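You operate a simulated robot arm through the tools that you are given. There is no shell and no other tool. Be economical: measure what you need, move in short steps, check, and stop when the job is done.

You run a simulated two-armed robot. Do the job below in one go: nothing can be reset, and whatever is moved stays where it is left.

## Task
On the fitting bench top, fold the wiping rag in half.
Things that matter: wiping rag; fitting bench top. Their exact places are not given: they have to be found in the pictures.

The check looks at the end state, three seconds after you hand in, the way a careful person would. Anything else that was tipped, shoved, dropped, spilled or broken makes it a failure. Flat cloth is picked up by pressing the open fingertips on it (5 to 10 N) and closing them slowly along it; thin cloth reads only 2 to 8 mm in the jaws.

## Robot
Two 7-joint arms with two-finger parallel grippers on one trunk, on a base that drives. Base frame: it is fixed to the floor where the robot stands at the start and does not move with it; the origin is under the middle of the robot, x ahead of it, y to its left, z up. Lengths are in m, angles in degrees, forces in N, time in s.
The left shoulder is at the start at [0.07, 0.163, 1.095], the right one opposite. Places, roughly: fitting bench top [0.5, 0, 0.9]. Payload 3.43 kg a hand.
The tool frame of a hand sits at the grasp point between the pads (the TCP): z along the fingers, y along the line on which they close. The tips reach 0.034 m beyond it. The gripper opens to 0.128 m. The fingers are 0.024 m wide and 0.012 m thick; the gripper's body (0.048 by 0.13 m) begins 0.096 m behind the TCP.
Orientation is that of the tool frame in the base frame, as [roll, pitch, yaw] about the fixed x, y, z axes, in that order (R = Rz(yaw) Ry(pitch) Rx(roll)). With the fingers straight down and closing along the base's y, the tool's x points along the base's -x, its y along +y and its z along -z.

## Interface
- The arms move only by the tool move_arm. It takes "left_steps", "right_steps" or both (then of equal length, played together; a hand with none holds still); each is text: rows parted by semicolons, each of 7 numbers parted by spaces: the opening, from 0 (shut) to 1 (fully open), then the shift along the base's x, y, z in m, then the turn, a rotation vector about the base's x, y, z in degrees. In form: hand dx dy dz rx ry rz; .... A call has 1 to 8 rows; each row is the pose to reach, as a shift and turn from the pose commanded when the call began. Rows are played at 5 a second. More than 0.05 m and 8.6 degrees between two rows, or a gripper value outside its range, and nothing of the call is played. A pose out of reach is approached as far as the arm can. The call stops where the force on the tool passes 40 N (or 10 N more than at its start, if that is more) or the arm is blocked; 0.2 s more then pass. Each finger travels about 0.153 m/s and halts on what it meets, pressing with about 32 N; the grip force reading is that of the motor and also rises with nothing between the fingers. The clock runs only during rows and for 0.2 s after the last one: add rows that repeat a pose to give the fingers time. It gives the time, the measured TCP pose, the force on the tool (base axes), the opening and the grip force at its end, in the units of the frame above (readings bear some noise).
- Cameras (640 x 400 px; columns grow to the right, rows downward): "scene" is now at [0.1328, -0.0019, 1.3124]; the picture's right is [-0.03, -1.00, 0.00], its down [-0.67, 0.02, -0.74] and it looks along [0.74, -0.02, -0.67] (base axes); focal length 265 px, centre (320, 200). "left" rides on the left gripper at [0.076, 0.011, -0.16] in its tool frame; the picture's right is [-0.15, 0.99, 0.00], its down [-0.88, -0.13, -0.46] and it looks along [-0.45, -0.07, 0.89] (tool axes); focal length 234 px, centre (320, 200). "right" rides on the right gripper at [0.076, -0.011, -0.16] in its tool frame; the picture's right is [0.15, 0.99, 0.00], its down [-0.88, 0.13, -0.46] and it looks along [-0.45, 0.07, 0.89] (tool axes); focal length 234 px, centre (320, 200).
- camera(camera): a new picture of that camera. No time passes.
- lift_body(by): slides the trunk up (or, below 0, down) by that many m; the arms and the scene camera ride with it, the base frame stays. It gives what a move gives, with no picture.
- roll_base(legs): drives the robot by 1 to 6 legs, each [ahead, left, turn to the left] in m, m and degrees, along the robot's own axes; the way and the turn of a leg run together, so that a leg with both is an arc; at most 1.5 m and 180 degrees a leg. The arms and the cameras ride along, it lands a little off, and it stops where it bumps. It gives what a move gives.
- pan_tilt(pan, tilt): turns the head with the scene camera to pan (to the left, within 86 degrees either way) and tilt (down, from -29 to 69), counted from straight ahead of the robot. It gives what a move gives.
- probe_pixels(camera, pixels): for up to 12 pixels [column, row] of the newest picture of that camera ("zoom" is the newest enlarged one), the place [x, y, z] in the base frame of the surface seen there, good to about 0.003 m. No time passes.
- enlarge(camera, box): a new picture of the part [left, top, right, bottom] of that camera's present view, enlarged. No time passes.
- job_done(): hands the job in; it is judged then, once.

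Go step by step. Measure first, check grasps and placings, and put right what went wrong. The budget is 80 turns and 58 pictures, counting those below and the enlarged ones. Unless the task says otherwise, let go and move clear before handing in, and close with one line.

The tools are called after "Call:" as name(argument=value, ...) on one line, values as JSON. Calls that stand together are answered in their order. move_arm: Moves the arms, as the interface text tells. Its arguments: {"type":"object","properties":{"left_steps":{"type":"string"},"right_steps":{"type":"string"}},"required":[]} The other tools are called the same way: lift_body (by) slides the trunk up or down; roll_base (legs) drives the base; pan_tilt (pan, tilt) turns the head that bears the scene camera; camera (camera) takes a picture; probe_pixels (camera, pixels) gives the place of the surface under pixels of a picture; enlarge (camera, box) takes an enlarged picture of a part of a camera's view; job_done () hands the job in.

At the start:

```text
clock: 0.0
left_tcp_pos: [0.6711, 0.2655, 1.0755]
left_ee_rot: [-179.9, 0.0, -179.9]
left_force: [0.2, 0.2, 1.1]
left_gripper_width: 0.1279
left_gripper_force: 0.1
right_tcp_pos: [0.5467, -0.2771, 1.1084]
right_ee_rot: [180.0, 0.1, 180.0]
right_force: [0.3, 0.2, 0.2]
right_gripper_width: 0.1282
right_gripper_force: 0.1
trunk travel left (down, up): [-0.575, 0.365]
robot x, y, heading: [0.0004, -0.0017, 0.1]
head pan, tilt: [-1.9, 42.3]
```

scene: 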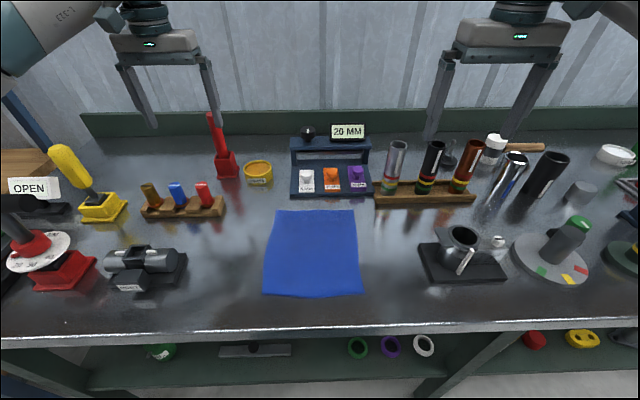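
right: 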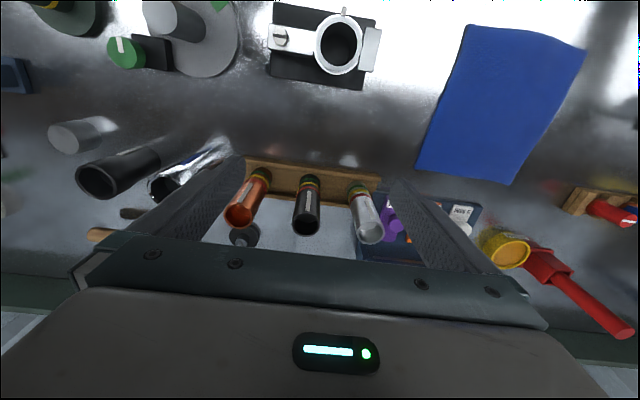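
left: 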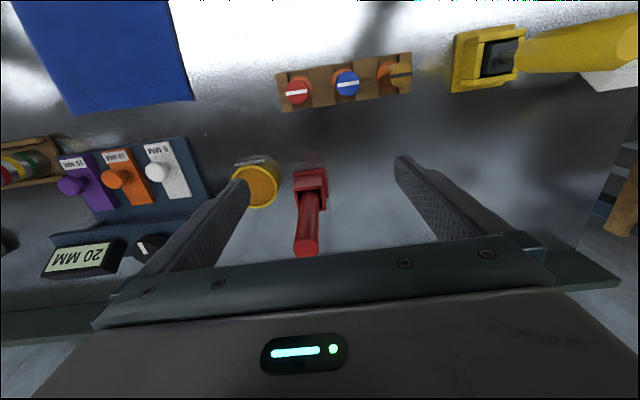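

The blue rag lies at about scene pixels (263..365, 209..298) with free bench to its left and right. I'll measure its corners and nearby things.

Call:
probe_pixels(camera="scene", pixels=[[277, 212], [355, 211], [363, 293], [264, 292], [316, 250], [240, 260], [390, 260], [312, 297], [312, 325], [422, 270], [185, 265], [330, 195]])

Call:
enlarge(camera="scene", box=[220, 180, 420, 320])

```text
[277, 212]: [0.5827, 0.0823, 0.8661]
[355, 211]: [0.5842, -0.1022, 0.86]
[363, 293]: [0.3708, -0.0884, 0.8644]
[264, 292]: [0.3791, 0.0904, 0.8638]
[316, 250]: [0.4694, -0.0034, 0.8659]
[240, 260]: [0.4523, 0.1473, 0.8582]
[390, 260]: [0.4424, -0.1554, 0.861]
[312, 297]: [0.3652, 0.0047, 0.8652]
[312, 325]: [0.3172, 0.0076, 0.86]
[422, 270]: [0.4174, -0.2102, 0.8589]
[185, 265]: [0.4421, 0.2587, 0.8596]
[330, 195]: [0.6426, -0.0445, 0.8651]
```

```text
2.86 times, centred on (320, 250) of scene
```

zoom: 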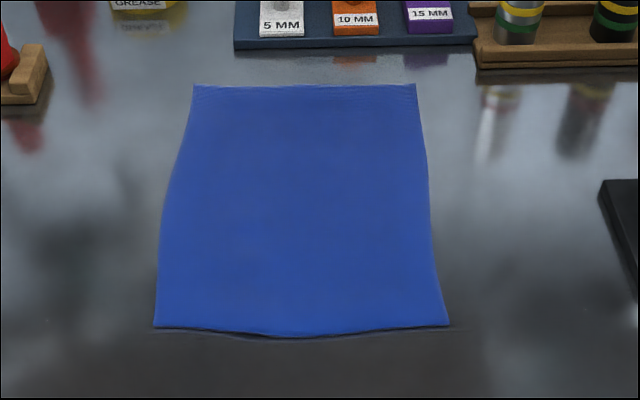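

The rag spans x 0.37–0.585 and y −0.10–0.09 on a bench at z≈0.860, so I'll fold the near edge onto the far edge with both hands. First I'll measure the heights of the things behind it.

Call:
probe_pixels(camera="scene", pixels=[[397, 145], [390, 190], [432, 150], [376, 204], [306, 174], [331, 174], [357, 172], [308, 132], [347, 131], [320, 146], [216, 118], [258, 165]])

Call:
roll_base(legs=[[-0.13, 0, 0]])

```text
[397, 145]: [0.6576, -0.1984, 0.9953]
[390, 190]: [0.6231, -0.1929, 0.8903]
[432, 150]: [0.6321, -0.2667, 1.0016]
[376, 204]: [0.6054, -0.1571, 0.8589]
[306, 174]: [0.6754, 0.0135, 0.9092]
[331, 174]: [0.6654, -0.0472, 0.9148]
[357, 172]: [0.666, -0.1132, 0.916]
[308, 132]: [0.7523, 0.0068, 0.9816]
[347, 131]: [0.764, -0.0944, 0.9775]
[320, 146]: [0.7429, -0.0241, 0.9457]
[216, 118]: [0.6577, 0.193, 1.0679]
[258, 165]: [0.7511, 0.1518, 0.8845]
```

```text
clock: 1.3
left_tcp_pos: [0.5409, 0.2653, 1.0762]
left_ee_rot: [-180.0, 0.0, 179.9]
left_force: [-1.1, -0.4, 0.0]
left_gripper_width: 0.1278
left_gripper_force: 0.1
right_tcp_pos: [0.4177, -0.2764, 1.1073]
right_ee_rot: [-179.9, 0.0, 179.9]
right_force: [0.1, 0.1, 0.1]
right_gripper_width: 0.1281
right_gripper_force: 0.1
trunk travel left (down, up): [-0.575, 0.365]
robot x, y, heading: [-0.1288, -0.0017, -0.3]
head pan, tilt: [-1.9, 42.3]
```

The robot now stands 0.13 m further back, with nothing tall over the fold path (buttons reach z 0.917 at x≥0.655, tubes y<−0.17). I'll bring both hands above the near corners, partly closed and tilted 24° with the fingers pointing ahead.

Call:
move_arm(left_steps="0.5 -0.026 -0.032 0 0 -4 0; 0.22 -0.052 -0.064 0 0 -8 0; 0.22 -0.078 -0.096 0 0 -12 0; 0.22 -0.104 -0.128 0 0 -16 0; 0.22 -0.130 -0.160 0 0 -20 0; 0.22 -0.155 -0.193 0 0 -24 0; 0.22 -0.155 -0.193 -0.04 0 -24 0; 0.22 -0.155 -0.193 -0.08 0 -24 0", right_steps="0.5 -0.007 0.034 0 0 -4 0; 0.22 -0.014 0.068 0 0 -8 0; 0.22 -0.021 0.102 0 0 -12 0; 0.22 -0.028 0.136 0 0 -16 0; 0.22 -0.034 0.17 0 0 -20 0; 0.22 -0.04 0.202 -0.03 0 -24 0; 0.22 -0.04 0.202 -0.07 0 -24 0; 0.22 -0.04 0.202 -0.111 0 -24 0")

Call:
camera(camera="scene")

Call:
camera(camera="left")

Call:
camera(camera="right")

```text
clock: 3.1
left_tcp_pos: [0.3881, 0.0714, 0.9964]
left_ee_rot: [180.0, 23.9, -180.0]
left_force: [0.1, -0.1, 0.1]
left_gripper_width: 0.0281
left_gripper_force: 0.1
right_tcp_pos: [0.3785, -0.078, 0.9952]
right_ee_rot: [-180.0, 23.9, 180.0]
right_force: [0.7, 0.4, -0.7]
right_gripper_width: 0.0281
right_gripper_force: 0.1
trunk travel left (down, up): [-0.575, 0.365]
robot x, y, heading: [-0.1277, -0.0004, 0.2]
head pan, tilt: [-1.9, 42.3]
```

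```text
53 pictures are left
```

scene: 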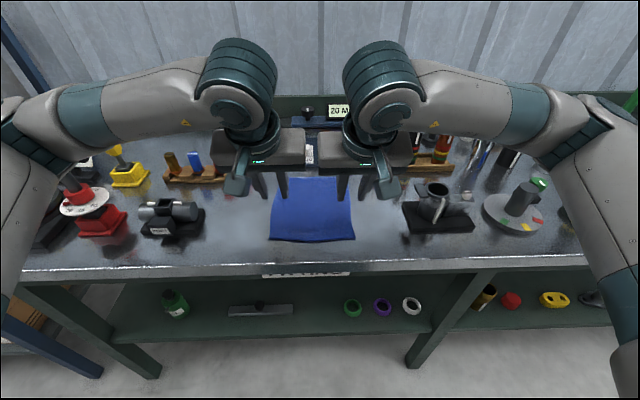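

```text
52 pictures are left
```

left: 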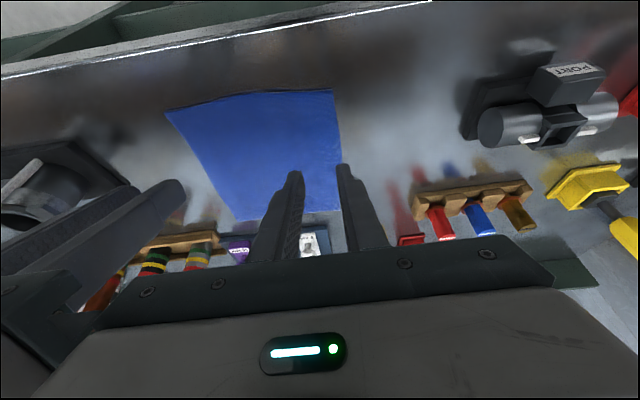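

```text
51 pictures are left
```

right: 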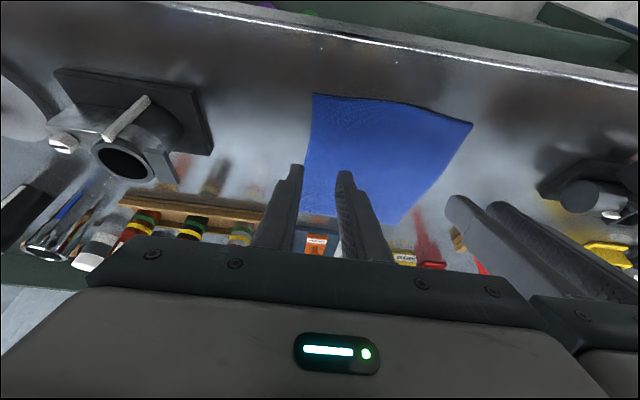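

Both hands hover over the rag with about 0.02 m between the bodies. I'll re-measure the near corners from the hand pictures before going down.

Call:
probe_pixels(camera="left", pixels=[[330, 92], [334, 130], [326, 97], [250, 96], [170, 115]])

Call:
probe_pixels(camera="right", pixels=[[316, 98], [312, 130], [322, 102], [400, 106], [468, 126]])

```text
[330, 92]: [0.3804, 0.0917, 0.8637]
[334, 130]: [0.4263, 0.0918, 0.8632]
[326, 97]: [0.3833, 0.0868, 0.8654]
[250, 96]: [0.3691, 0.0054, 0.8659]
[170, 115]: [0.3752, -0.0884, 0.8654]
```

```text
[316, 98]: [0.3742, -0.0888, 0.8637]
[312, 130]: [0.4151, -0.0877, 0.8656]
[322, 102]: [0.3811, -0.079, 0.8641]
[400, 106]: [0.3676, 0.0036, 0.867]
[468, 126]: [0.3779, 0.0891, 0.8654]
```

The corners are at about (0.378, 0.091) and (0.373, −0.089), as measured before. I'll go down to just above contact, with small corrections.

Call:
move_arm(left_steps="0.22 -0.002 0 -0.04 0 0 0; 0.22 -0.002 0 -0.075 0 0 0; 0.22 -0.002 0 -0.091 0 0 0; 0.22 -0.002 0 -0.093 0 0 0; 0.22 -0.002 0 -0.095 0 0 0", right_steps="0.22 0.002 0.004 -0.04 0 0 0; 0.22 0.002 0.004 -0.075 0 0 0; 0.22 0.002 0.004 -0.090 0 0 0; 0.22 0.002 0.004 -0.092 0 0 0; 0.22 0.002 0.004 -0.094 0 0 0")

```text
clock: 4.3
left_tcp_pos: [0.3823, 0.0724, 0.9006]
left_ee_rot: [-179.9, 23.9, 180.0]
left_force: [0.4, -0.2, 0.6]
left_gripper_width: 0.028
left_gripper_force: 0.0
right_tcp_pos: [0.3792, -0.0708, 0.9028]
right_ee_rot: [-180.0, 24.1, 179.9]
right_force: [-0.2, -0.1, -0.2]
right_gripper_width: 0.0283
right_gripper_force: 0.1
trunk travel left (down, up): [-0.575, 0.365]
robot x, y, heading: [-0.1322, -0.0048, 0.0]
head pan, tilt: [-1.9, 42.3]
```

There is no contact yet (forces <1 N) at z≈0.901, so I'll keep lowering in small steps.

Call:
move_arm(left_steps="0.22 0 0 -0.0015 0 0 0; 0.22 0 0 -0.003 0 0 0", right_steps="0.22 0 0 -0.0015 0 0 0; 0.22 0 0 -0.003 0 0 0")

```text
clock: 4.9
left_tcp_pos: [0.3836, 0.0724, 0.8995]
left_ee_rot: [179.9, 24.0, 180.0]
left_force: [-0.4, -1.7, 5.2]
left_gripper_width: 0.0285
left_gripper_force: 0.5
right_tcp_pos: [0.38, -0.0708, 0.8997]
right_ee_rot: [179.9, 24.1, -180.0]
right_force: [-0.1, 0.2, 1.7]
right_gripper_width: 0.0281
right_gripper_force: 0.3
trunk travel left (down, up): [-0.575, 0.365]
robot x, y, heading: [-0.1302, -0.0032, 0.1]
head pan, tilt: [-1.9, 42.3]
```

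The left hand presses at 5.2 N and the right at 1.7 N. A touch more, then I'll close slowly.

Call:
move_arm(left_steps="0.22 0 0 -0.0005 0 0 0; 0.22 0 0 -0.001 0 0 0", right_steps="0.22 0 0 -0.001 0 0 0; 0.22 0 0 -0.002 0 0 0")

```text
clock: 5.5
left_tcp_pos: [0.3843, 0.0729, 0.8994]
left_ee_rot: [179.9, 24.1, 179.9]
left_force: [-1.2, 0.1, 9.2]
left_gripper_width: 0.0282
left_gripper_force: 0.0
right_tcp_pos: [0.3789, -0.071, 0.899]
right_ee_rot: [-180.0, 24.2, 179.9]
right_force: [3.0, 0.0, 8.2]
right_gripper_width: 0.028
right_gripper_force: 0.1
trunk travel left (down, up): [-0.575, 0.365]
robot x, y, heading: [-0.1284, -0.0006, -0.0]
head pan, tilt: [-1.9, 42.3]
```

Both hands press at 8–9 N, so now I'll close slowly.

Call:
move_arm(left_steps="0.19 0 0 0 0 0 0; 0.16 0 0 0 0 0 0; 0.13 0 0 0 0 0 0; 0.10 0 0 0 0 0 0; 0.07 0 0 0 0 0 0; 0.04 0 0 0 0 0 0; 0 0 0 0 0 0 0; 0 0 0 0 0 0 0", right_steps="0.19 0 0 0 0 0 0; 0.16 0 0 0 0 0 0; 0.13 0 0 0 0 0 0; 0.10 0 0 0 0 0 0; 0.07 0 0 0 0 0 0; 0.04 0 0 0 0 0 0; 0 0 0 0 0 0 0; 0 0 0 0 0 0 0")

Call:
camera(camera="left")

Call:
camera(camera="right")

```text
clock: 7.3
left_tcp_pos: [0.3828, 0.0715, 0.8982]
left_ee_rot: [180.0, 24.1, 180.0]
left_force: [0.5, -3.9, 10.4]
left_gripper_width: 0.0035
left_gripper_force: 31.7
right_tcp_pos: [0.3786, -0.0711, 0.8978]
right_ee_rot: [-179.9, 24.2, 179.9]
right_force: [0.3, 1.6, 11.8]
right_gripper_width: 0.0
right_gripper_force: 32.2
trunk travel left (down, up): [-0.575, 0.365]
robot x, y, heading: [-0.1306, 0.0008, -0.1]
head pan, tilt: [-1.9, 42.3]
```

```text
50 pictures are left
```

left: 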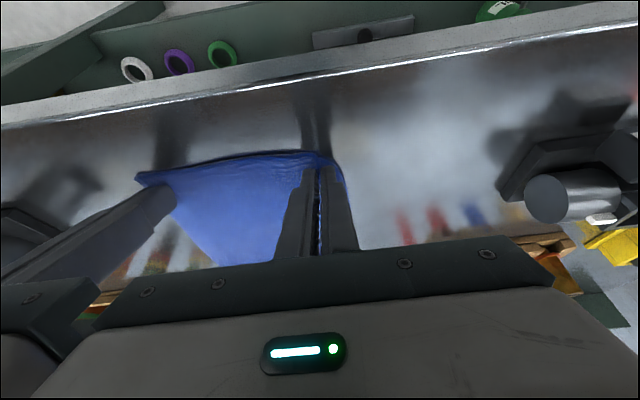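

```text
49 pictures are left
```

right: 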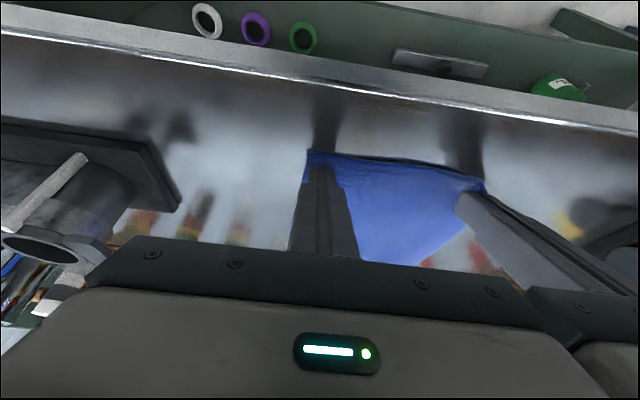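

The left jaws hold cloth (3.5 mm), but the right ones are shut on nothing (0.0). I'll raise the right hand a little, open it, move it 5 mm further in and press again.

Call:
move_arm(right_steps="0 0 0 0.01 0 0 0; 0.12 0.003 0.001 0.01 0 0 0; 0.22 0.006 0.001 0.01 0 0 0; 0.22 0.006 0.001 0.004 0 0 0; 0.22 0.006 0.001 0.001 0 0 0; 0.22 0.006 0.001 0.0 0 0 0; 0.22 0.006 0.001 -0.0005 0 0 0")

```text
clock: 8.9
left_tcp_pos: [0.3833, 0.0728, 0.8986]
left_ee_rot: [180.0, 24.0, -179.9]
left_force: [0.6, -1.1, 11.8]
left_gripper_width: 0.0031
left_gripper_force: 32.2
right_tcp_pos: [0.3845, -0.0706, 0.8997]
right_ee_rot: [179.9, 24.3, -179.9]
right_force: [-2.0, -0.4, 9.5]
right_gripper_width: 0.0282
right_gripper_force: 0.1
trunk travel left (down, up): [-0.575, 0.365]
robot x, y, heading: [-0.1276, -0.0004, 0.0]
head pan, tilt: [-1.9, 42.3]
```

The right hand presses at 9.5 N, so I'll close it in slow steps.

Call:
move_arm(right_steps="0.2 0 0 0 0 0 0; 0.18 0 0 0 0 0 0; 0.16 0 0 0 0 0 0; 0.14 0 0 0 0 0 0; 0.12 0 0 0 0 0 0; 0.10 0 0 0 0 0 0; 0.08 0 0 0 0 0 0; 0.06 0 0 0 0 0 0")

Call:
enlarge(camera="right", box=[220, 100, 440, 240])

```text
clock: 10.7
left_tcp_pos: [0.3829, 0.0714, 0.8987]
left_ee_rot: [-179.9, 24.1, -180.0]
left_force: [1.6, -10.8, 8.9]
left_gripper_width: 0.0036
left_gripper_force: 32.0
right_tcp_pos: [0.3838, -0.0683, 0.8983]
right_ee_rot: [179.9, 24.1, -180.0]
right_force: [1.5, 13.0, 13.2]
right_gripper_width: 0.0087
right_gripper_force: 10.0
trunk travel left (down, up): [-0.575, 0.365]
robot x, y, heading: [-0.1272, -0.0012, -0.1]
head pan, tilt: [-1.9, 42.3]
```

```text
2.86 times, centred on (330, 170) of right
```

zoom: 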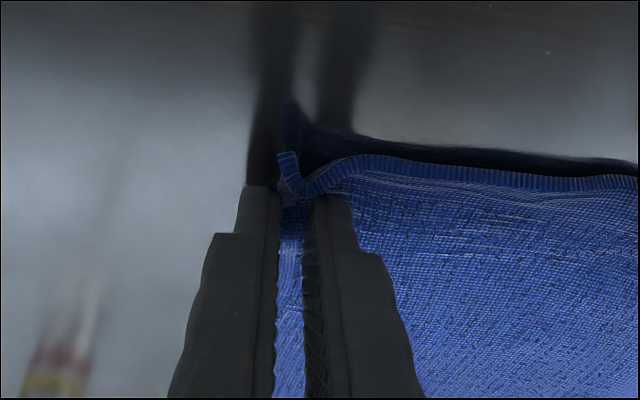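

The enlarged picture shows cloth standing between the right pads. I'll shut them, then lift both hands a little, leaning the bodies slightly outward to relax the tension between the hands.

Call:
move_arm(left_steps="0 0 0 0 0 0 0; 0 0 0 0 0 0 0; 0 0 0 0.005 -2 0 0; 0 0 0 0.015 -4 0 0; 0 0 0 0.03 -5 0 0", right_steps="0.03 0 0 0 0 0 0; 0 0 0 0 0 0 0; 0 0 0 0.005 2 0 0; 0 0 0 0.015 4 0 0; 0 0 0 0.03 5 0 0")

Call:
camera(camera="right")

Call:
camera(camera="left")

```text
clock: 11.9
left_tcp_pos: [0.3844, 0.0722, 0.9277]
left_ee_rot: [-174.5, 23.8, -177.8]
left_force: [-0.8, -9.4, -0.4]
left_gripper_width: 0.0035
left_gripper_force: 32.7
right_tcp_pos: [0.3857, -0.0711, 0.9274]
right_ee_rot: [174.6, 23.9, 177.7]
right_force: [-0.2, 8.7, 0.8]
right_gripper_width: 0.0036
right_gripper_force: 32.3
trunk travel left (down, up): [-0.575, 0.365]
robot x, y, heading: [-0.1302, -0.0008, 0.1]
head pan, tilt: [-1.9, 42.3]
```

```text
47 pictures are left
```

right: 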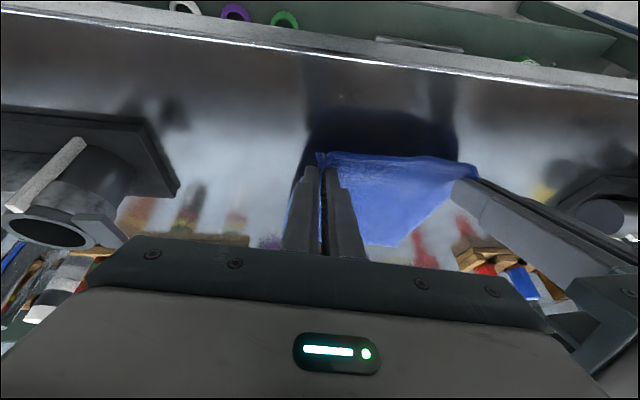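

```text
46 pictures are left
```

left: 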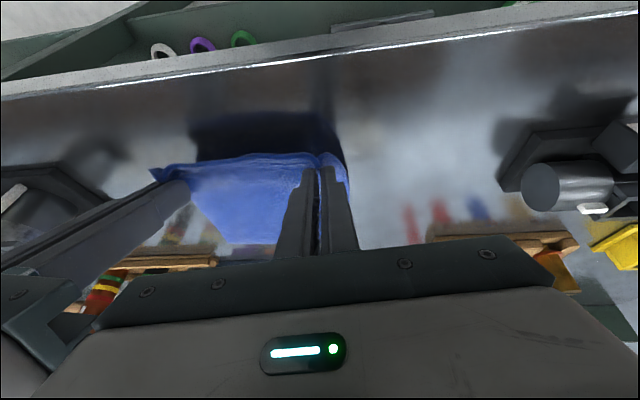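

Both jaws hold 3.5 mm of cloth and the near edge has lifted. I'll swing both hands up and over along an arc, turning them as the cloth turns.

Call:
move_arm(left_steps="0 0.0104 -0.002 0.0206 0 8 0; 0 0.0251 -0.003 0.0396 0 16 0; 0 0.0468 -0.003 0.0519 0 24 0; 0 0.0745 -0.003 0.0566 0 32 0; 0 0.0745 -0.003 0.0566 0 32 0", right_steps="0 0.0104 0.002 0.0206 0 8 0; 0 0.0251 0.003 0.0396 0 16 0; 0 0.0468 0.003 0.0519 0 24 0; 0 0.0745 0.003 0.0566 0 32 0; 0 0.0745 0.003 0.0566 0 32 0")

Call:
camera(camera="scene")

Call:
camera(camera="left")

```text
clock: 13.1
left_tcp_pos: [0.4583, 0.0692, 0.9867]
left_ee_rot: [-175.7, -8.0, -178.0]
left_force: [0.7, -1.3, -0.3]
left_gripper_width: 0.0032
left_gripper_force: 31.7
right_tcp_pos: [0.4592, -0.066, 0.9841]
right_ee_rot: [175.7, -8.1, 178.0]
right_force: [0.0, 1.8, 0.3]
right_gripper_width: 0.0031
right_gripper_force: 32.2
trunk travel left (down, up): [-0.575, 0.365]
robot x, y, heading: [-0.1301, 0.0013, 0.0]
head pan, tilt: [-1.9, 42.3]
```

```text
45 pictures are left
```

scene: 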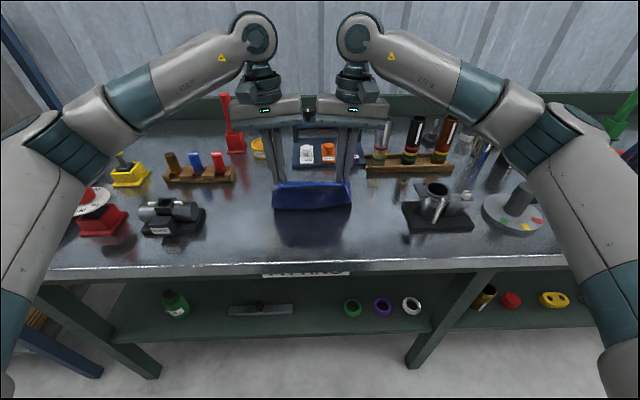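

```text
44 pictures are left
```

left: 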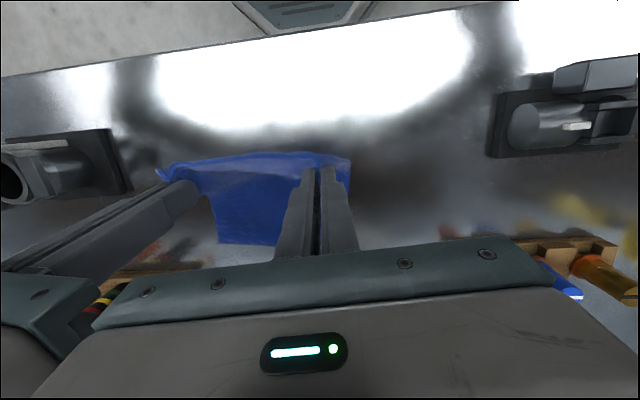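

The cloth hangs from both hands and its weight is supported. I'll check that the far part hasn't slid.

Call:
enlarge(camera="scene", box=[220, 130, 410, 250])

Call:
probe_pixels(camera="scene", pixels=[[312, 181], [312, 186], [312, 195], [312, 205], [275, 206], [349, 204], [312, 178], [300, 182]])

Call:
probe_pixels(camera="left", pixels=[[250, 240], [230, 238], [270, 242]])

```text
3.33 times, centred on (315, 190) of scene
```

zoom: 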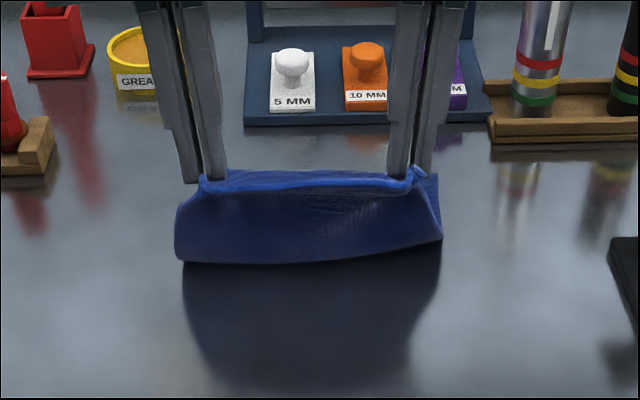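

```text
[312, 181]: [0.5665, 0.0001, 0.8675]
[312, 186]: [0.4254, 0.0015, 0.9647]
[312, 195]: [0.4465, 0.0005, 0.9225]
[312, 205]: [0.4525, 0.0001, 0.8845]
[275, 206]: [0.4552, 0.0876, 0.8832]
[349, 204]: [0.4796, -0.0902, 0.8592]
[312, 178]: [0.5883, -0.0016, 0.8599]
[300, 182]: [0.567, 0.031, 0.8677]
```

```text
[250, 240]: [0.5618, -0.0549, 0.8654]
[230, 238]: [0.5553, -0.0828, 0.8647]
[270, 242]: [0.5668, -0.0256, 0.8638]
```

The far part has stayed in place (far edge x≈0.58, fold forming at x≈0.455–0.48). I'll carry on over and down toward the far edge, checking before touchdown.

Call:
move_arm(left_steps="0 0.0297 0 -0.003 0 8 0; 0 0.0591 0 -0.0146 0 16 0; 0 0.0883 0 -0.0349 0 24 0; 0 0.1112 0 -0.0569 0 30 0; 0 0.1112 0 -0.0569 0 30 0", right_steps="0 0.0297 0 -0.003 0 8 0; 0 0.0591 0 -0.0146 0 16 0; 0 0.0883 0 -0.0349 0 24 0; 0 0.1112 0 -0.0569 0 30 0; 0 0.1112 0 -0.0569 0 30 0")

Call:
camera(camera="scene")

Call:
camera(camera="left")

Call:
enlarge(camera="scene", box=[220, 110, 410, 230])

```text
clock: 13.9
left_tcp_pos: [0.536, 0.061, 0.9546]
left_ee_rot: [-175.2, -32.6, 178.8]
left_force: [-0.1, 10.0, -1.3]
left_gripper_width: 0.0031
left_gripper_force: 32.6
left hand out of reach, approached as far as the arm can: row 4
right_tcp_pos: [0.5348, -0.0547, 0.9578]
right_ee_rot: [174.5, -32.8, -178.1]
right_force: [0.2, -9.3, 1.0]
right_gripper_width: 0.0029
right_gripper_force: 32.2
right hand out of reach, approached as far as the arm can: row 4
trunk travel left (down, up): [-0.575, 0.365]
robot x, y, heading: [-0.1262, -0.0, -0.3]
head pan, tilt: [-1.9, 42.3]
stopped in row 4 (left hand): the force on the tool passed its limit (the readings are from after the stop); the commanded pose is now the measured one
```

```text
42 pictures are left
```

scene: 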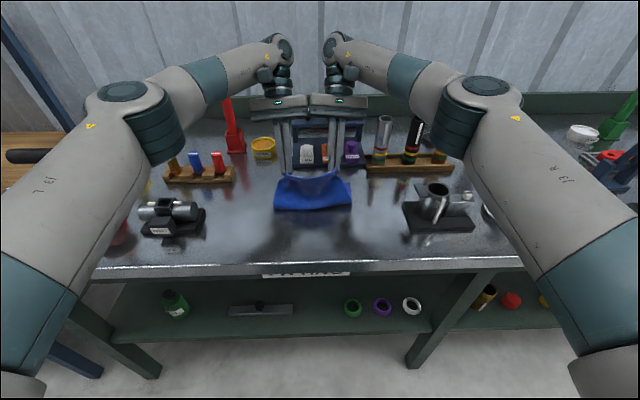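

```text
41 pictures are left
```

left: 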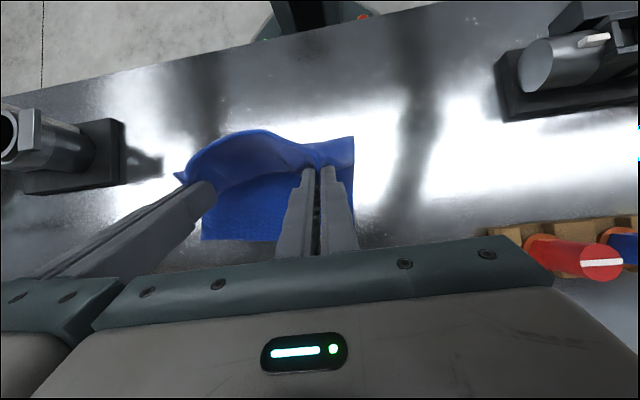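

```text
3.33 times, centred on (315, 170) of scene
```

zoom: 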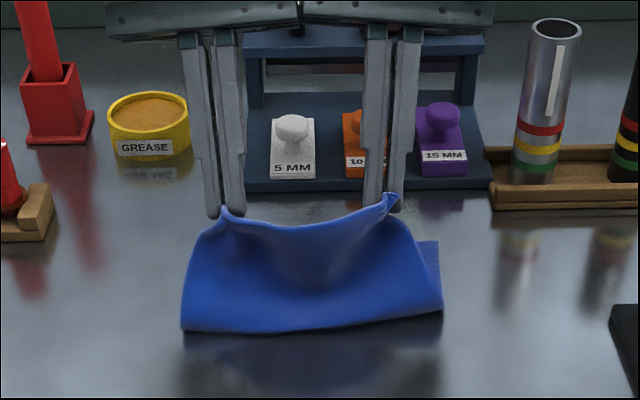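

The tilted pose went out of reach and the two gripper bodies touched lightly (10 N), but the cloth is still held and partly folded over. I'll part the hands, then let the base and trunk carry them the rest of the way.

Call:
move_arm(left_steps="0 -0.003 0.003 0 0 0 0; 0 -0.005 0.007 0 0 0 0; 0 -0.005 0.008 0 0 0 0", right_steps="0 -0.003 -0.004 0 0 0 0; 0 -0.005 -0.01 0 0 0 0; 0 -0.005 -0.012 0 0 0 0")

```text
clock: 14.7
left_tcp_pos: [0.5291, 0.0666, 0.9567]
left_ee_rot: [-175.0, -32.6, 178.7]
left_force: [-0.6, -0.1, 0.6]
left_gripper_width: 0.0031
left_gripper_force: 31.9
right_tcp_pos: [0.529, -0.0662, 0.9575]
right_ee_rot: [174.3, -32.7, -177.8]
right_force: [-0.7, 1.2, -0.1]
right_gripper_width: 0.0031
right_gripper_force: 31.8
trunk travel left (down, up): [-0.575, 0.365]
robot x, y, heading: [-0.1277, 0.0048, 0.1]
head pan, tilt: [-1.9, 42.3]
```

The hands are apart now and the forces are near zero. Next I'll lower the trunk and drive ahead 5 cm.

Call:
lift_body(by=-0.025)

Call:
roll_base(legs=[[0.05, 0, 0]])

Call:
camera(camera="left")

Call:
enlarge(camera="scene", box=[220, 110, 410, 230])

```text
clock: 15.4
left_tcp_pos: [0.5291, 0.0667, 0.9314]
left_ee_rot: [-175.0, -32.6, 178.6]
left_force: [0.4, -1.5, -0.1]
left_gripper_width: 0.003
left_gripper_force: 32.5
right_tcp_pos: [0.5287, -0.066, 0.9332]
right_ee_rot: [174.3, -32.6, -177.8]
right_force: [0.1, 1.4, 0.6]
right_gripper_width: 0.003
right_gripper_force: 32.0
trunk travel left (down, up): [-0.55, 0.39]
robot x, y, heading: [-0.1285, -0.0001, 0.1]
head pan, tilt: [-1.9, 42.3]
```

```text
clock: 16.4
left_tcp_pos: [0.5811, 0.0654, 0.9294]
left_ee_rot: [-175.0, -32.7, 178.6]
left_force: [-0.3, -1.4, -0.2]
left_gripper_width: 0.0033
left_gripper_force: 32.0
right_tcp_pos: [0.5788, -0.0651, 0.9338]
right_ee_rot: [174.3, -32.7, -177.8]
right_force: [0.6, 1.7, -0.4]
right_gripper_width: 0.0028
right_gripper_force: 32.6
trunk travel left (down, up): [-0.55, 0.39]
robot x, y, heading: [-0.0799, -0.0004, 0.0]
head pan, tilt: [-1.9, 42.3]
```

```text
39 pictures are left
```

left: 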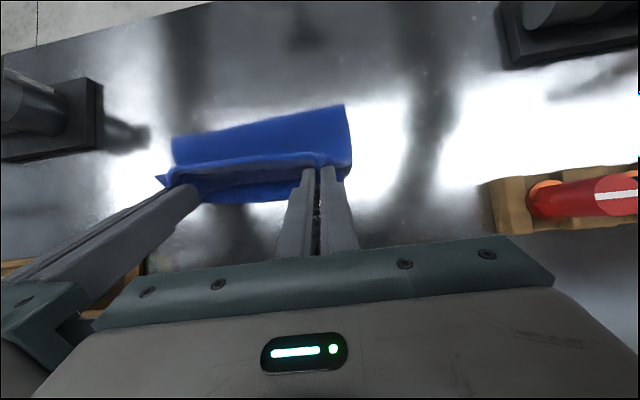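

```text
3.33 times, centred on (315, 170) of scene
```

zoom: 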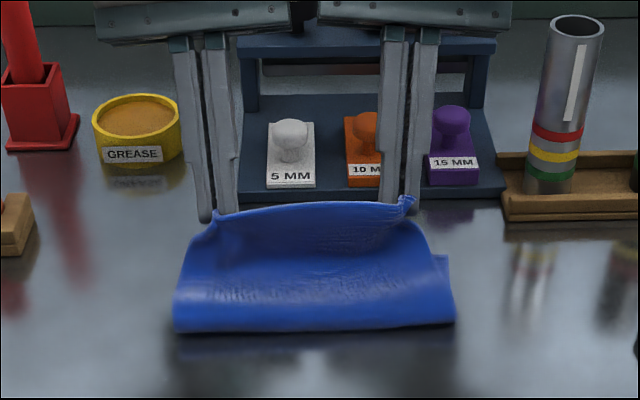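

The flap now stands over the far edge. I'll lower it almost onto the lower layer and measure the edges.

Call:
lift_body(by=-0.027)

Call:
camera(camera="left")

Call:
enlarge(camera="scene", box=[220, 110, 410, 230])

Call:
probe_pixels(camera="zoom", pixels=[[180, 330], [450, 320], [446, 262], [438, 256], [310, 205], [310, 250], [230, 215], [405, 205], [310, 310], [200, 260]])

```text
clock: 17.1
left_tcp_pos: [0.5786, 0.0651, 0.9039]
left_ee_rot: [-175.0, -32.6, 178.5]
left_force: [-0.4, -0.9, 0.5]
left_gripper_width: 0.0027
left_gripper_force: 31.9
right_tcp_pos: [0.5776, -0.0659, 0.907]
right_ee_rot: [174.3, -32.5, -177.8]
right_force: [-0.6, 0.8, 0.6]
right_gripper_width: 0.0031
right_gripper_force: 32.1
trunk travel left (down, up): [-0.523, 0.417]
robot x, y, heading: [-0.0809, 0.0006, 0.1]
head pan, tilt: [-1.9, 42.3]
```

```text
37 pictures are left
```

left: 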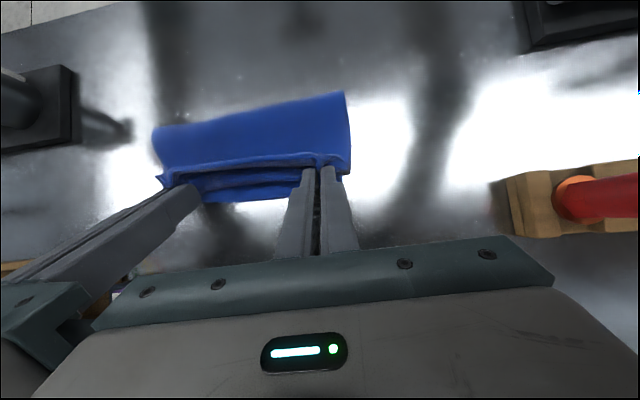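

```text
3.33 times, centred on (315, 170) of scene
```

zoom: 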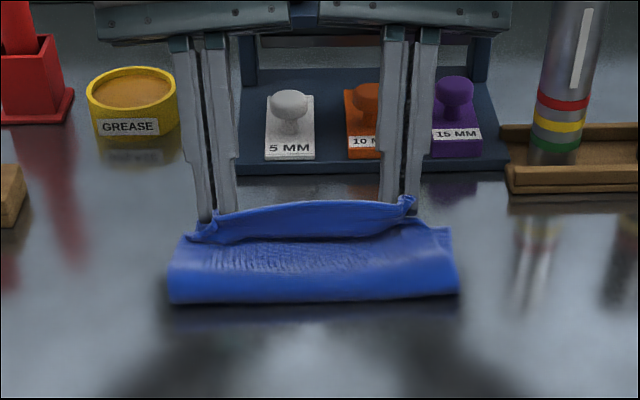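

```text
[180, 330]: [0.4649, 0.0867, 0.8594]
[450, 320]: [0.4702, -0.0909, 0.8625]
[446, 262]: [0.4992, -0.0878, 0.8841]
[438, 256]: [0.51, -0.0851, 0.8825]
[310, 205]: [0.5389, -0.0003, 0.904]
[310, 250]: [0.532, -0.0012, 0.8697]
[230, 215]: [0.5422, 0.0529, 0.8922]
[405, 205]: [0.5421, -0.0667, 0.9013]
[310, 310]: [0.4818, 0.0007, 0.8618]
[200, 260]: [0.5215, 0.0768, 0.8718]
```

The edge strip (zoom (310,205)) stands up and back at (0.539, z 0.904), with the fold at x≈0.475. I'll tilt a bit more so the strip tends forward, then press lightly.

Call:
move_arm(left_steps="0 0.004 0 -0.003 0 5 0; 0 0.009 0 -0.006 0 10 0; 0 0.009 0 -0.006 0 10 0", right_steps="0 0.004 0 -0.004 0 5 0; 0 0.009 0 -0.009 0 10 0; 0 0.009 0 -0.009 0 10 0")

Call:
enlarge(camera="scene", box=[220, 110, 410, 230])

```text
clock: 17.5
left_tcp_pos: [0.5792, 0.0547, 0.9154]
left_ee_rot: [-169.7, -37.6, 175.0]
left_force: [-0.4, 7.1, -0.8]
left_gripper_width: 0.0031
left_gripper_force: 32.1
left hand out of reach, approached as far as the arm can: row 2
right_tcp_pos: [0.5799, -0.0506, 0.9206]
right_ee_rot: [168.3, -37.4, -173.7]
right_force: [0.4, -5.9, 0.8]
right_gripper_width: 0.0029
right_gripper_force: 31.8
right hand out of reach, approached as far as the arm can: row 2
trunk travel left (down, up): [-0.523, 0.417]
robot x, y, heading: [-0.0792, -0.0009, 0.2]
head pan, tilt: [-1.9, 42.3]
stopped in row 2 (left hand): the force on the tool passed its limit (the readings are from after the stop); the commanded pose is now the measured one
```

```text
3.33 times, centred on (315, 170) of scene
```

zoom: 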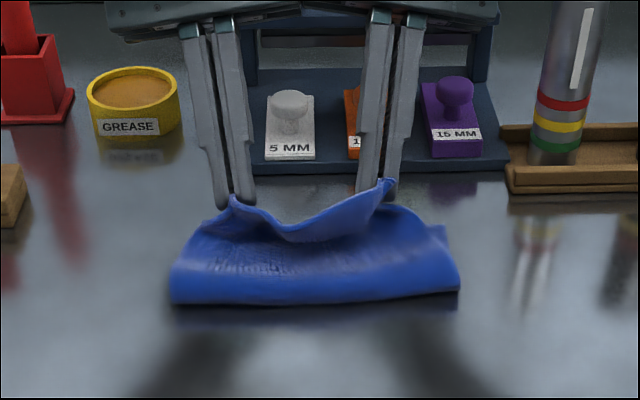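

The extra tilt is beyond reach and the hands drifted together, though the cloth is still held. I'll part the hands and return to the previous attitude.

Call:
move_arm(left_steps="0 0 0.006 0 1.5 -1.5 0; 0 0 0.012 -0.004 3 -3.5 0.2; 0 -0.002 0.012 -0.012 4.2 -5 0.3; 0 -0.002 0.012 -0.012 4.2 -5 0.3", right_steps="0 0 -0.007 0 -1.5 -1.5 0; 0 0 -0.015 -0.006 -3 -3.5 -0.3; 0 -0.002 -0.017 -0.015 -4.8 -5 -0.6; 0 -0.002 -0.017 -0.015 -4.8 -5 -0.6")

Call:
enlarge(camera="scene", box=[220, 110, 410, 230])

```text
clock: 18.5
left_tcp_pos: [0.5771, 0.0662, 0.9021]
left_ee_rot: [-175.2, -32.8, 178.6]
left_force: [-0.3, -2.6, 1.3]
left_gripper_width: 0.0029
left_gripper_force: 32.0
right_tcp_pos: [0.5788, -0.0684, 0.9037]
right_ee_rot: [174.5, -32.7, -177.9]
right_force: [0.3, 2.5, -0.1]
right_gripper_width: 0.003
right_gripper_force: 31.6
trunk travel left (down, up): [-0.523, 0.417]
robot x, y, heading: [-0.0795, 0.0005, 0.0]
head pan, tilt: [-1.9, 42.3]
```

```text
3.33 times, centred on (315, 170) of scene
```

zoom: 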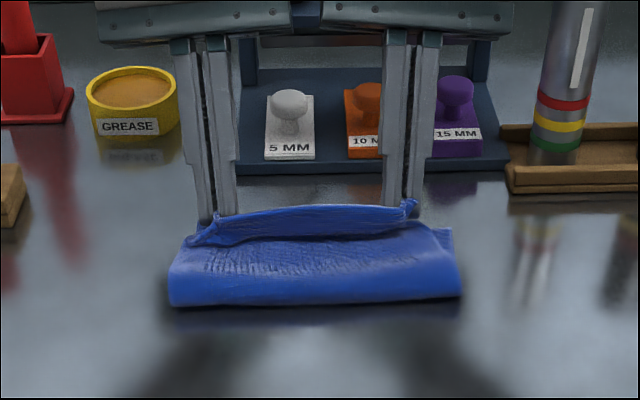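

Back in the earlier state and nearly touching the lower layer. I'll press 2 mm down and open the jaws gently.

Call:
move_arm(left_steps="0 0 0 -0.002 0 0 0; 0.06 0 0 -0.002 0 0 0; 0.12 0 0 -0.002 0 0 0; 0.2 0 0 -0.002 0 0 0; 0.2 0 0 -0.002 0 0 0", right_steps="0 0 0 -0.003 0 0 0; 0.06 0 0 -0.003 0 0 0; 0.12 0 0 -0.003 0 0 0; 0.2 0 0 -0.003 0 0 0; 0.2 0 0 -0.003 0 0 0")

Call:
enlarge(camera="scene", box=[220, 110, 410, 230])

Call:
camera(camera="left")

```text
clock: 19.7
left_tcp_pos: [0.578, 0.0662, 0.8989]
left_ee_rot: [-175.3, -32.8, 178.6]
left_force: [0.5, 0.7, 0.9]
left_gripper_width: 0.0256
left_gripper_force: 0.0
right_tcp_pos: [0.5774, -0.068, 0.9012]
right_ee_rot: [174.4, -32.8, -177.7]
right_force: [-0.2, -0.1, -0.9]
right_gripper_width: 0.0255
right_gripper_force: 0.1
trunk travel left (down, up): [-0.523, 0.417]
robot x, y, heading: [-0.0823, 0.0022, 0.1]
head pan, tilt: [-1.9, 42.3]
```

```text
3.33 times, centred on (315, 170) of scene
```

zoom: 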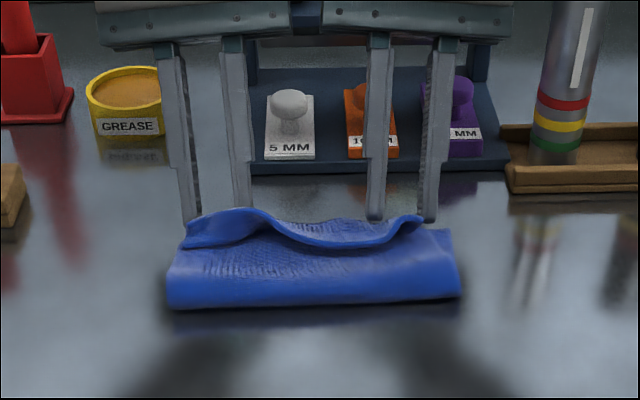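

```text
32 pictures are left
```

left: 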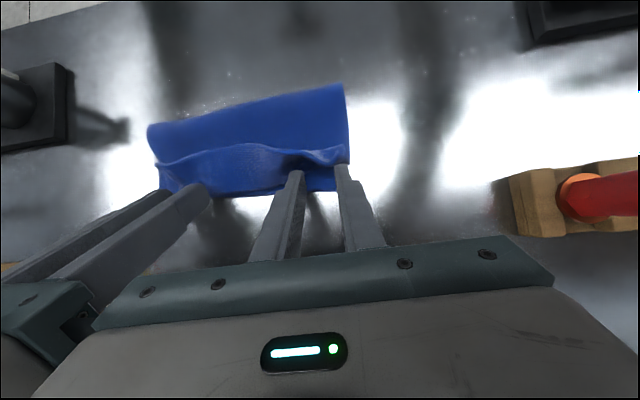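

The cloth has been let go and its edge is relaxing. I'll lift the trunk to clear it and look.

Call:
lift_body(by=0.1)

Call:
camera(camera="left")

Call:
enlarge(camera="scene", box=[220, 130, 410, 250])

```text
clock: 21.1
left_tcp_pos: [0.5794, 0.0668, 0.9999]
left_ee_rot: [-175.4, -32.9, 178.5]
left_force: [0.0, -0.1, -1.0]
left_gripper_width: 0.0255
left_gripper_force: 0.1
right_tcp_pos: [0.579, -0.0667, 1.0007]
right_ee_rot: [174.6, -32.8, -177.8]
right_force: [-0.2, -0.2, 0.2]
right_gripper_width: 0.0254
right_gripper_force: 0.0
trunk travel left (down, up): [-0.623, 0.317]
robot x, y, heading: [-0.082, 0.0023, 0.0]
head pan, tilt: [-1.9, 42.3]
```

```text
31 pictures are left
```

left: 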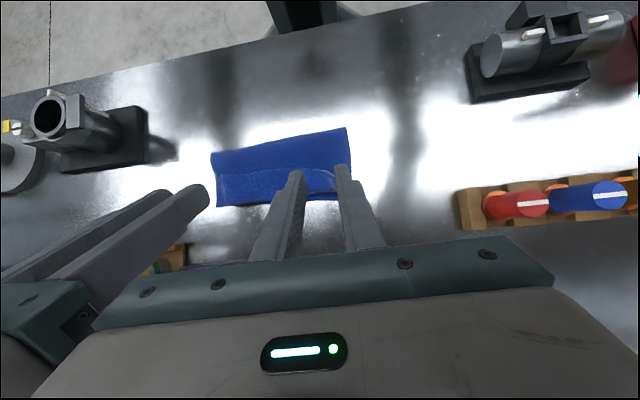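

```text
3.33 times, centred on (315, 190) of scene
```

zoom: 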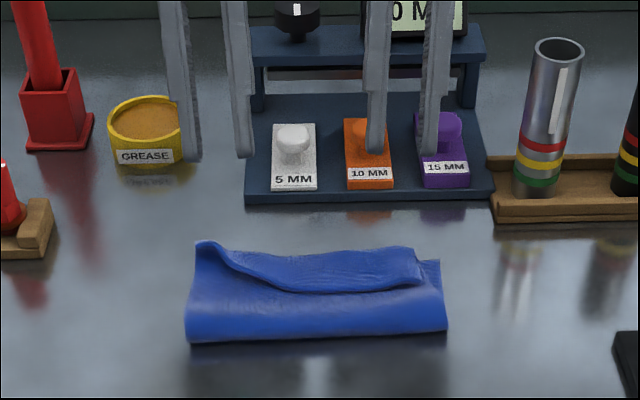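

The rag is folded, but the top layer's edge strip in the middle and on the right is turned back (zoom (310,280)–(420,275)). I'll bring the hands back to get a clean view.

Call:
move_arm(left_steps="0.2 -0.03 0 0.01 0 -6 0; 0.1 -0.06 0.005 0.02 0 -12 0; 0 -0.09 0.02 0.02 0 -18 0; 0 -0.12 0.05 0.02 0 -24 0; 0 -0.14 0.09 0.02 0 -32 0; 0 -0.14 0.12 0.02 0 -32 0", right_steps="0.2 -0.03 0 0.01 0 -6 0; 0.1 -0.06 -0.005 0.02 0 -12 0; 0 -0.09 -0.02 0.02 0 -18 0; 0 -0.12 -0.05 0.02 0 -24 0; 0 -0.14 -0.09 0.02 0 -32 0; 0 -0.14 -0.12 0.02 0 -32 0")

Call:
enlarge(camera="scene", box=[240, 150, 380, 240])

Call:
camera(camera="left")

Call:
camera(camera="right")

```text
clock: 22.5
left_tcp_pos: [0.4403, 0.1874, 1.0214]
left_ee_rot: [-176.0, -0.8, 178.8]
left_force: [0.5, -0.5, 0.2]
left_gripper_width: 0.0
left_gripper_force: 32.3
right_tcp_pos: [0.437, -0.1893, 1.0208]
right_ee_rot: [175.7, -0.7, -178.2]
right_force: [0.7, 1.2, 0.8]
right_gripper_width: 0.0
right_gripper_force: 32.0
trunk travel left (down, up): [-0.623, 0.317]
robot x, y, heading: [-0.0812, -0.0009, -0.2]
head pan, tilt: [-1.9, 42.3]
```

```text
4.44 times, centred on (310, 195) of scene
```

zoom: 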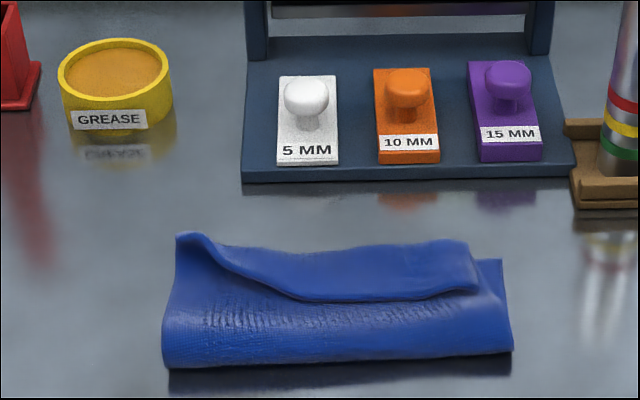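

```text
28 pictures are left
```

left: 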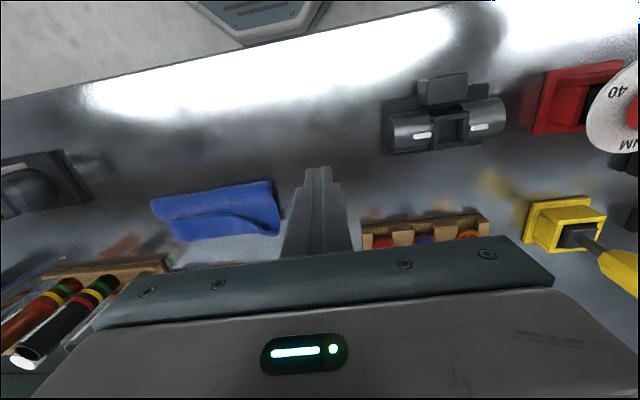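

```text
27 pictures are left
```

right: 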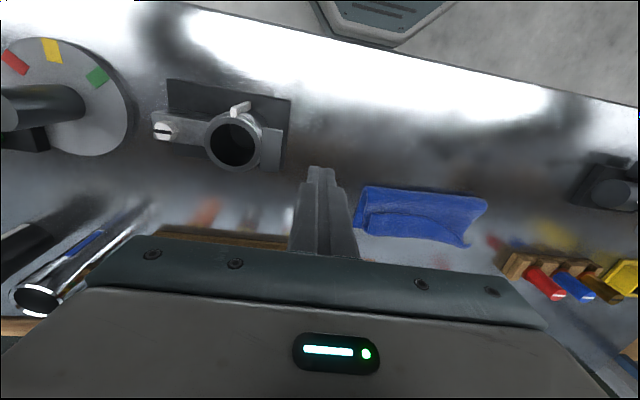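

The edge strip about 3 cm wide is turned back on the right two thirds. I'll measure how it lies.

Call:
probe_pixels(camera="zoom", pixels=[[192, 237], [250, 250], [350, 250], [462, 244], [260, 280], [320, 298], [400, 296], [470, 288], [350, 275], [350, 315], [500, 265], [340, 350]])

Call:
probe_pixels(camera="right", pixels=[[362, 190], [484, 202], [470, 243], [462, 246], [420, 240], [360, 232], [370, 205], [368, 212], [400, 220], [440, 240], [420, 215], [374, 235]])

Call:
enlarge(camera="right", box=[340, 165, 500, 265])

```text
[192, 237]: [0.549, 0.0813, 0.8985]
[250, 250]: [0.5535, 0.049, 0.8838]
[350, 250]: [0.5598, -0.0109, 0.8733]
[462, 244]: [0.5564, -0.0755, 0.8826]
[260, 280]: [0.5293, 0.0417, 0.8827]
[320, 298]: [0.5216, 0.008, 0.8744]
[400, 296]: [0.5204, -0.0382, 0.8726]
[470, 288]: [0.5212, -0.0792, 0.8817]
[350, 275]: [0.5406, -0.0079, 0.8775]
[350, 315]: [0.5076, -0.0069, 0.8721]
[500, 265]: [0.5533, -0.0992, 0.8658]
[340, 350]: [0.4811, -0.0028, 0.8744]
```

```text
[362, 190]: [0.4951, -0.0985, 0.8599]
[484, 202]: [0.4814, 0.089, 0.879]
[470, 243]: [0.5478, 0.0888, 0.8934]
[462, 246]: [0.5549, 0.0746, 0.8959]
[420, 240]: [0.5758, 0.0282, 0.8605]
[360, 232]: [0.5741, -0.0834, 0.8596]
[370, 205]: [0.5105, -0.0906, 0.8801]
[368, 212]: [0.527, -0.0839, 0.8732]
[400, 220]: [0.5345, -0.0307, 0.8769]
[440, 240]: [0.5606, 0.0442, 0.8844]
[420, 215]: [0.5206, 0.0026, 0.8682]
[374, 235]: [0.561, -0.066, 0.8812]
```

```text
4.00 times, centred on (420, 215) of right
```

zoom: 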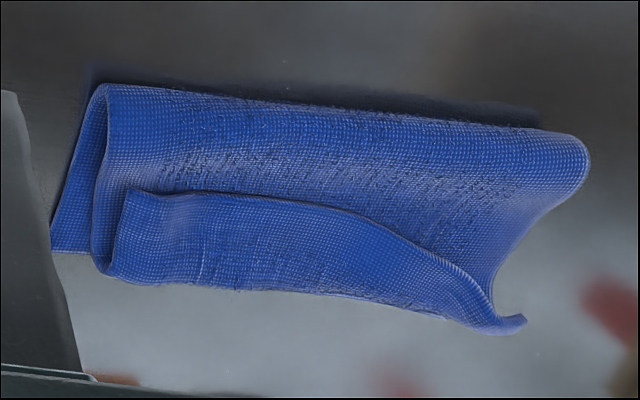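

The strip's free edge lies at x≈0.521 and its crest at x≈0.56, raised at the right end (z 0.88). I'll hold the rag down near its fold with the left fingertips and rake the strip's edge forward with the right fingertips; first I'll hover.

Call:
move_arm(left_steps="0 0.015 -0.02 0 -2 0 0; 0 0.03 -0.045 0 -4 0 0; 0 0.045 -0.075 -0.02 -6 0 0; 0 0.05 -0.107 -0.05 -8 0 0; 0 0.05 -0.107 -0.09 -8 0 0", right_steps="0.2 0.015 0.035 0 -1 0 0; 0.47 0.03 0.07 0 -2 0 0; 0.47 0.045 0.105 0 -4.3 0 0; 0.47 0.06 0.139 -0.04 -4.3 0 0; 0.47 0.06 0.139 -0.085 -4.3 0 0")

Call:
camera(camera="scene")

Call:
camera(camera="right")

```text
refused: row 4 steps farther than a row can; nothing moved
```

```text
25 pictures are left
```

scene: 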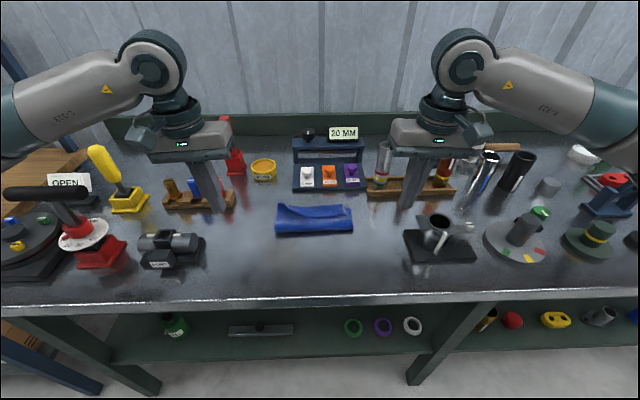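

```text
24 pictures are left
```

right: 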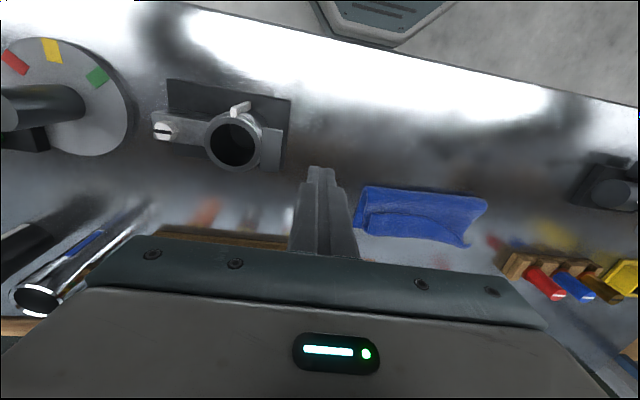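

The move was refused because one row stepped too far, so I'll split it into smaller rows.

Call:
move_arm(left_steps="0 0.012 -0.02 0 -2 0 0; 0 0.025 -0.045 0 -4 0 0; 0 0.04 -0.075 0 -6 0 0; 0 0.05 -0.1 -0.02 -8 0 0; 0 0.05 -0.107 -0.055 -8 0 0; 0 0.05 -0.107 -0.09 -8 0 0", right_steps="0.2 0.012 0.028 0 -1 0 0; 0.3 0.025 0.056 0 -2 0 0; 0.47 0.04 0.085 0 -3 0 0; 0.47 0.05 0.115 -0.02 -4.3 0 0; 0.47 0.06 0.139 -0.05 -4.3 0 0; 0.47 0.06 0.139 -0.085 -4.3 0 0")

Call:
camera(camera="right")

```text
clock: 23.9
left_tcp_pos: [0.5003, 0.0921, 0.915]
left_ee_rot: [-167.7, -1.5, 179.1]
left_force: [1.9, 2.1, -0.4]
left_gripper_width: 0.0
left_gripper_force: 31.9
right_tcp_pos: [0.5066, -0.0365, 0.9256]
right_ee_rot: [-179.5, -1.6, -178.0]
right_force: [2.6, 1.1, -1.1]
right_gripper_width: 0.0603
right_gripper_force: 0.0
trunk travel left (down, up): [-0.623, 0.317]
robot x, y, heading: [-0.0787, 0.0042, -0.0]
head pan, tilt: [-1.9, 42.3]
```

```text
23 pictures are left
```

right: 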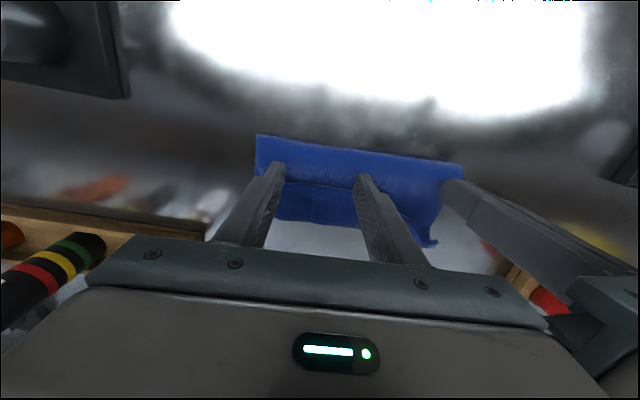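

The readings are about 1 cm off from what I commanded. I'll hold a moment and read again.

Call:
move_arm(left_steps="0 0 0 0 0 0 0; 0 0 0 0 0 0 0", right_steps="0.47 0 0 0 0 0 0; 0.47 0 0 0 0 0 0")

```text
clock: 24.5
left_tcp_pos: [0.4906, 0.0826, 0.9255]
left_ee_rot: [-167.9, -0.8, 178.8]
left_force: [0.5, -0.5, -0.6]
left_gripper_width: 0.0
left_gripper_force: 31.8
right_tcp_pos: [0.5005, -0.0461, 0.9342]
right_ee_rot: [-179.8, -1.0, -178.2]
right_force: [-0.3, 0.7, -0.1]
right_gripper_width: 0.06
right_gripper_force: 0.0
trunk travel left (down, up): [-0.623, 0.317]
robot x, y, heading: [-0.0819, -0.0063, -0.1]
head pan, tilt: [-1.9, 42.3]
```

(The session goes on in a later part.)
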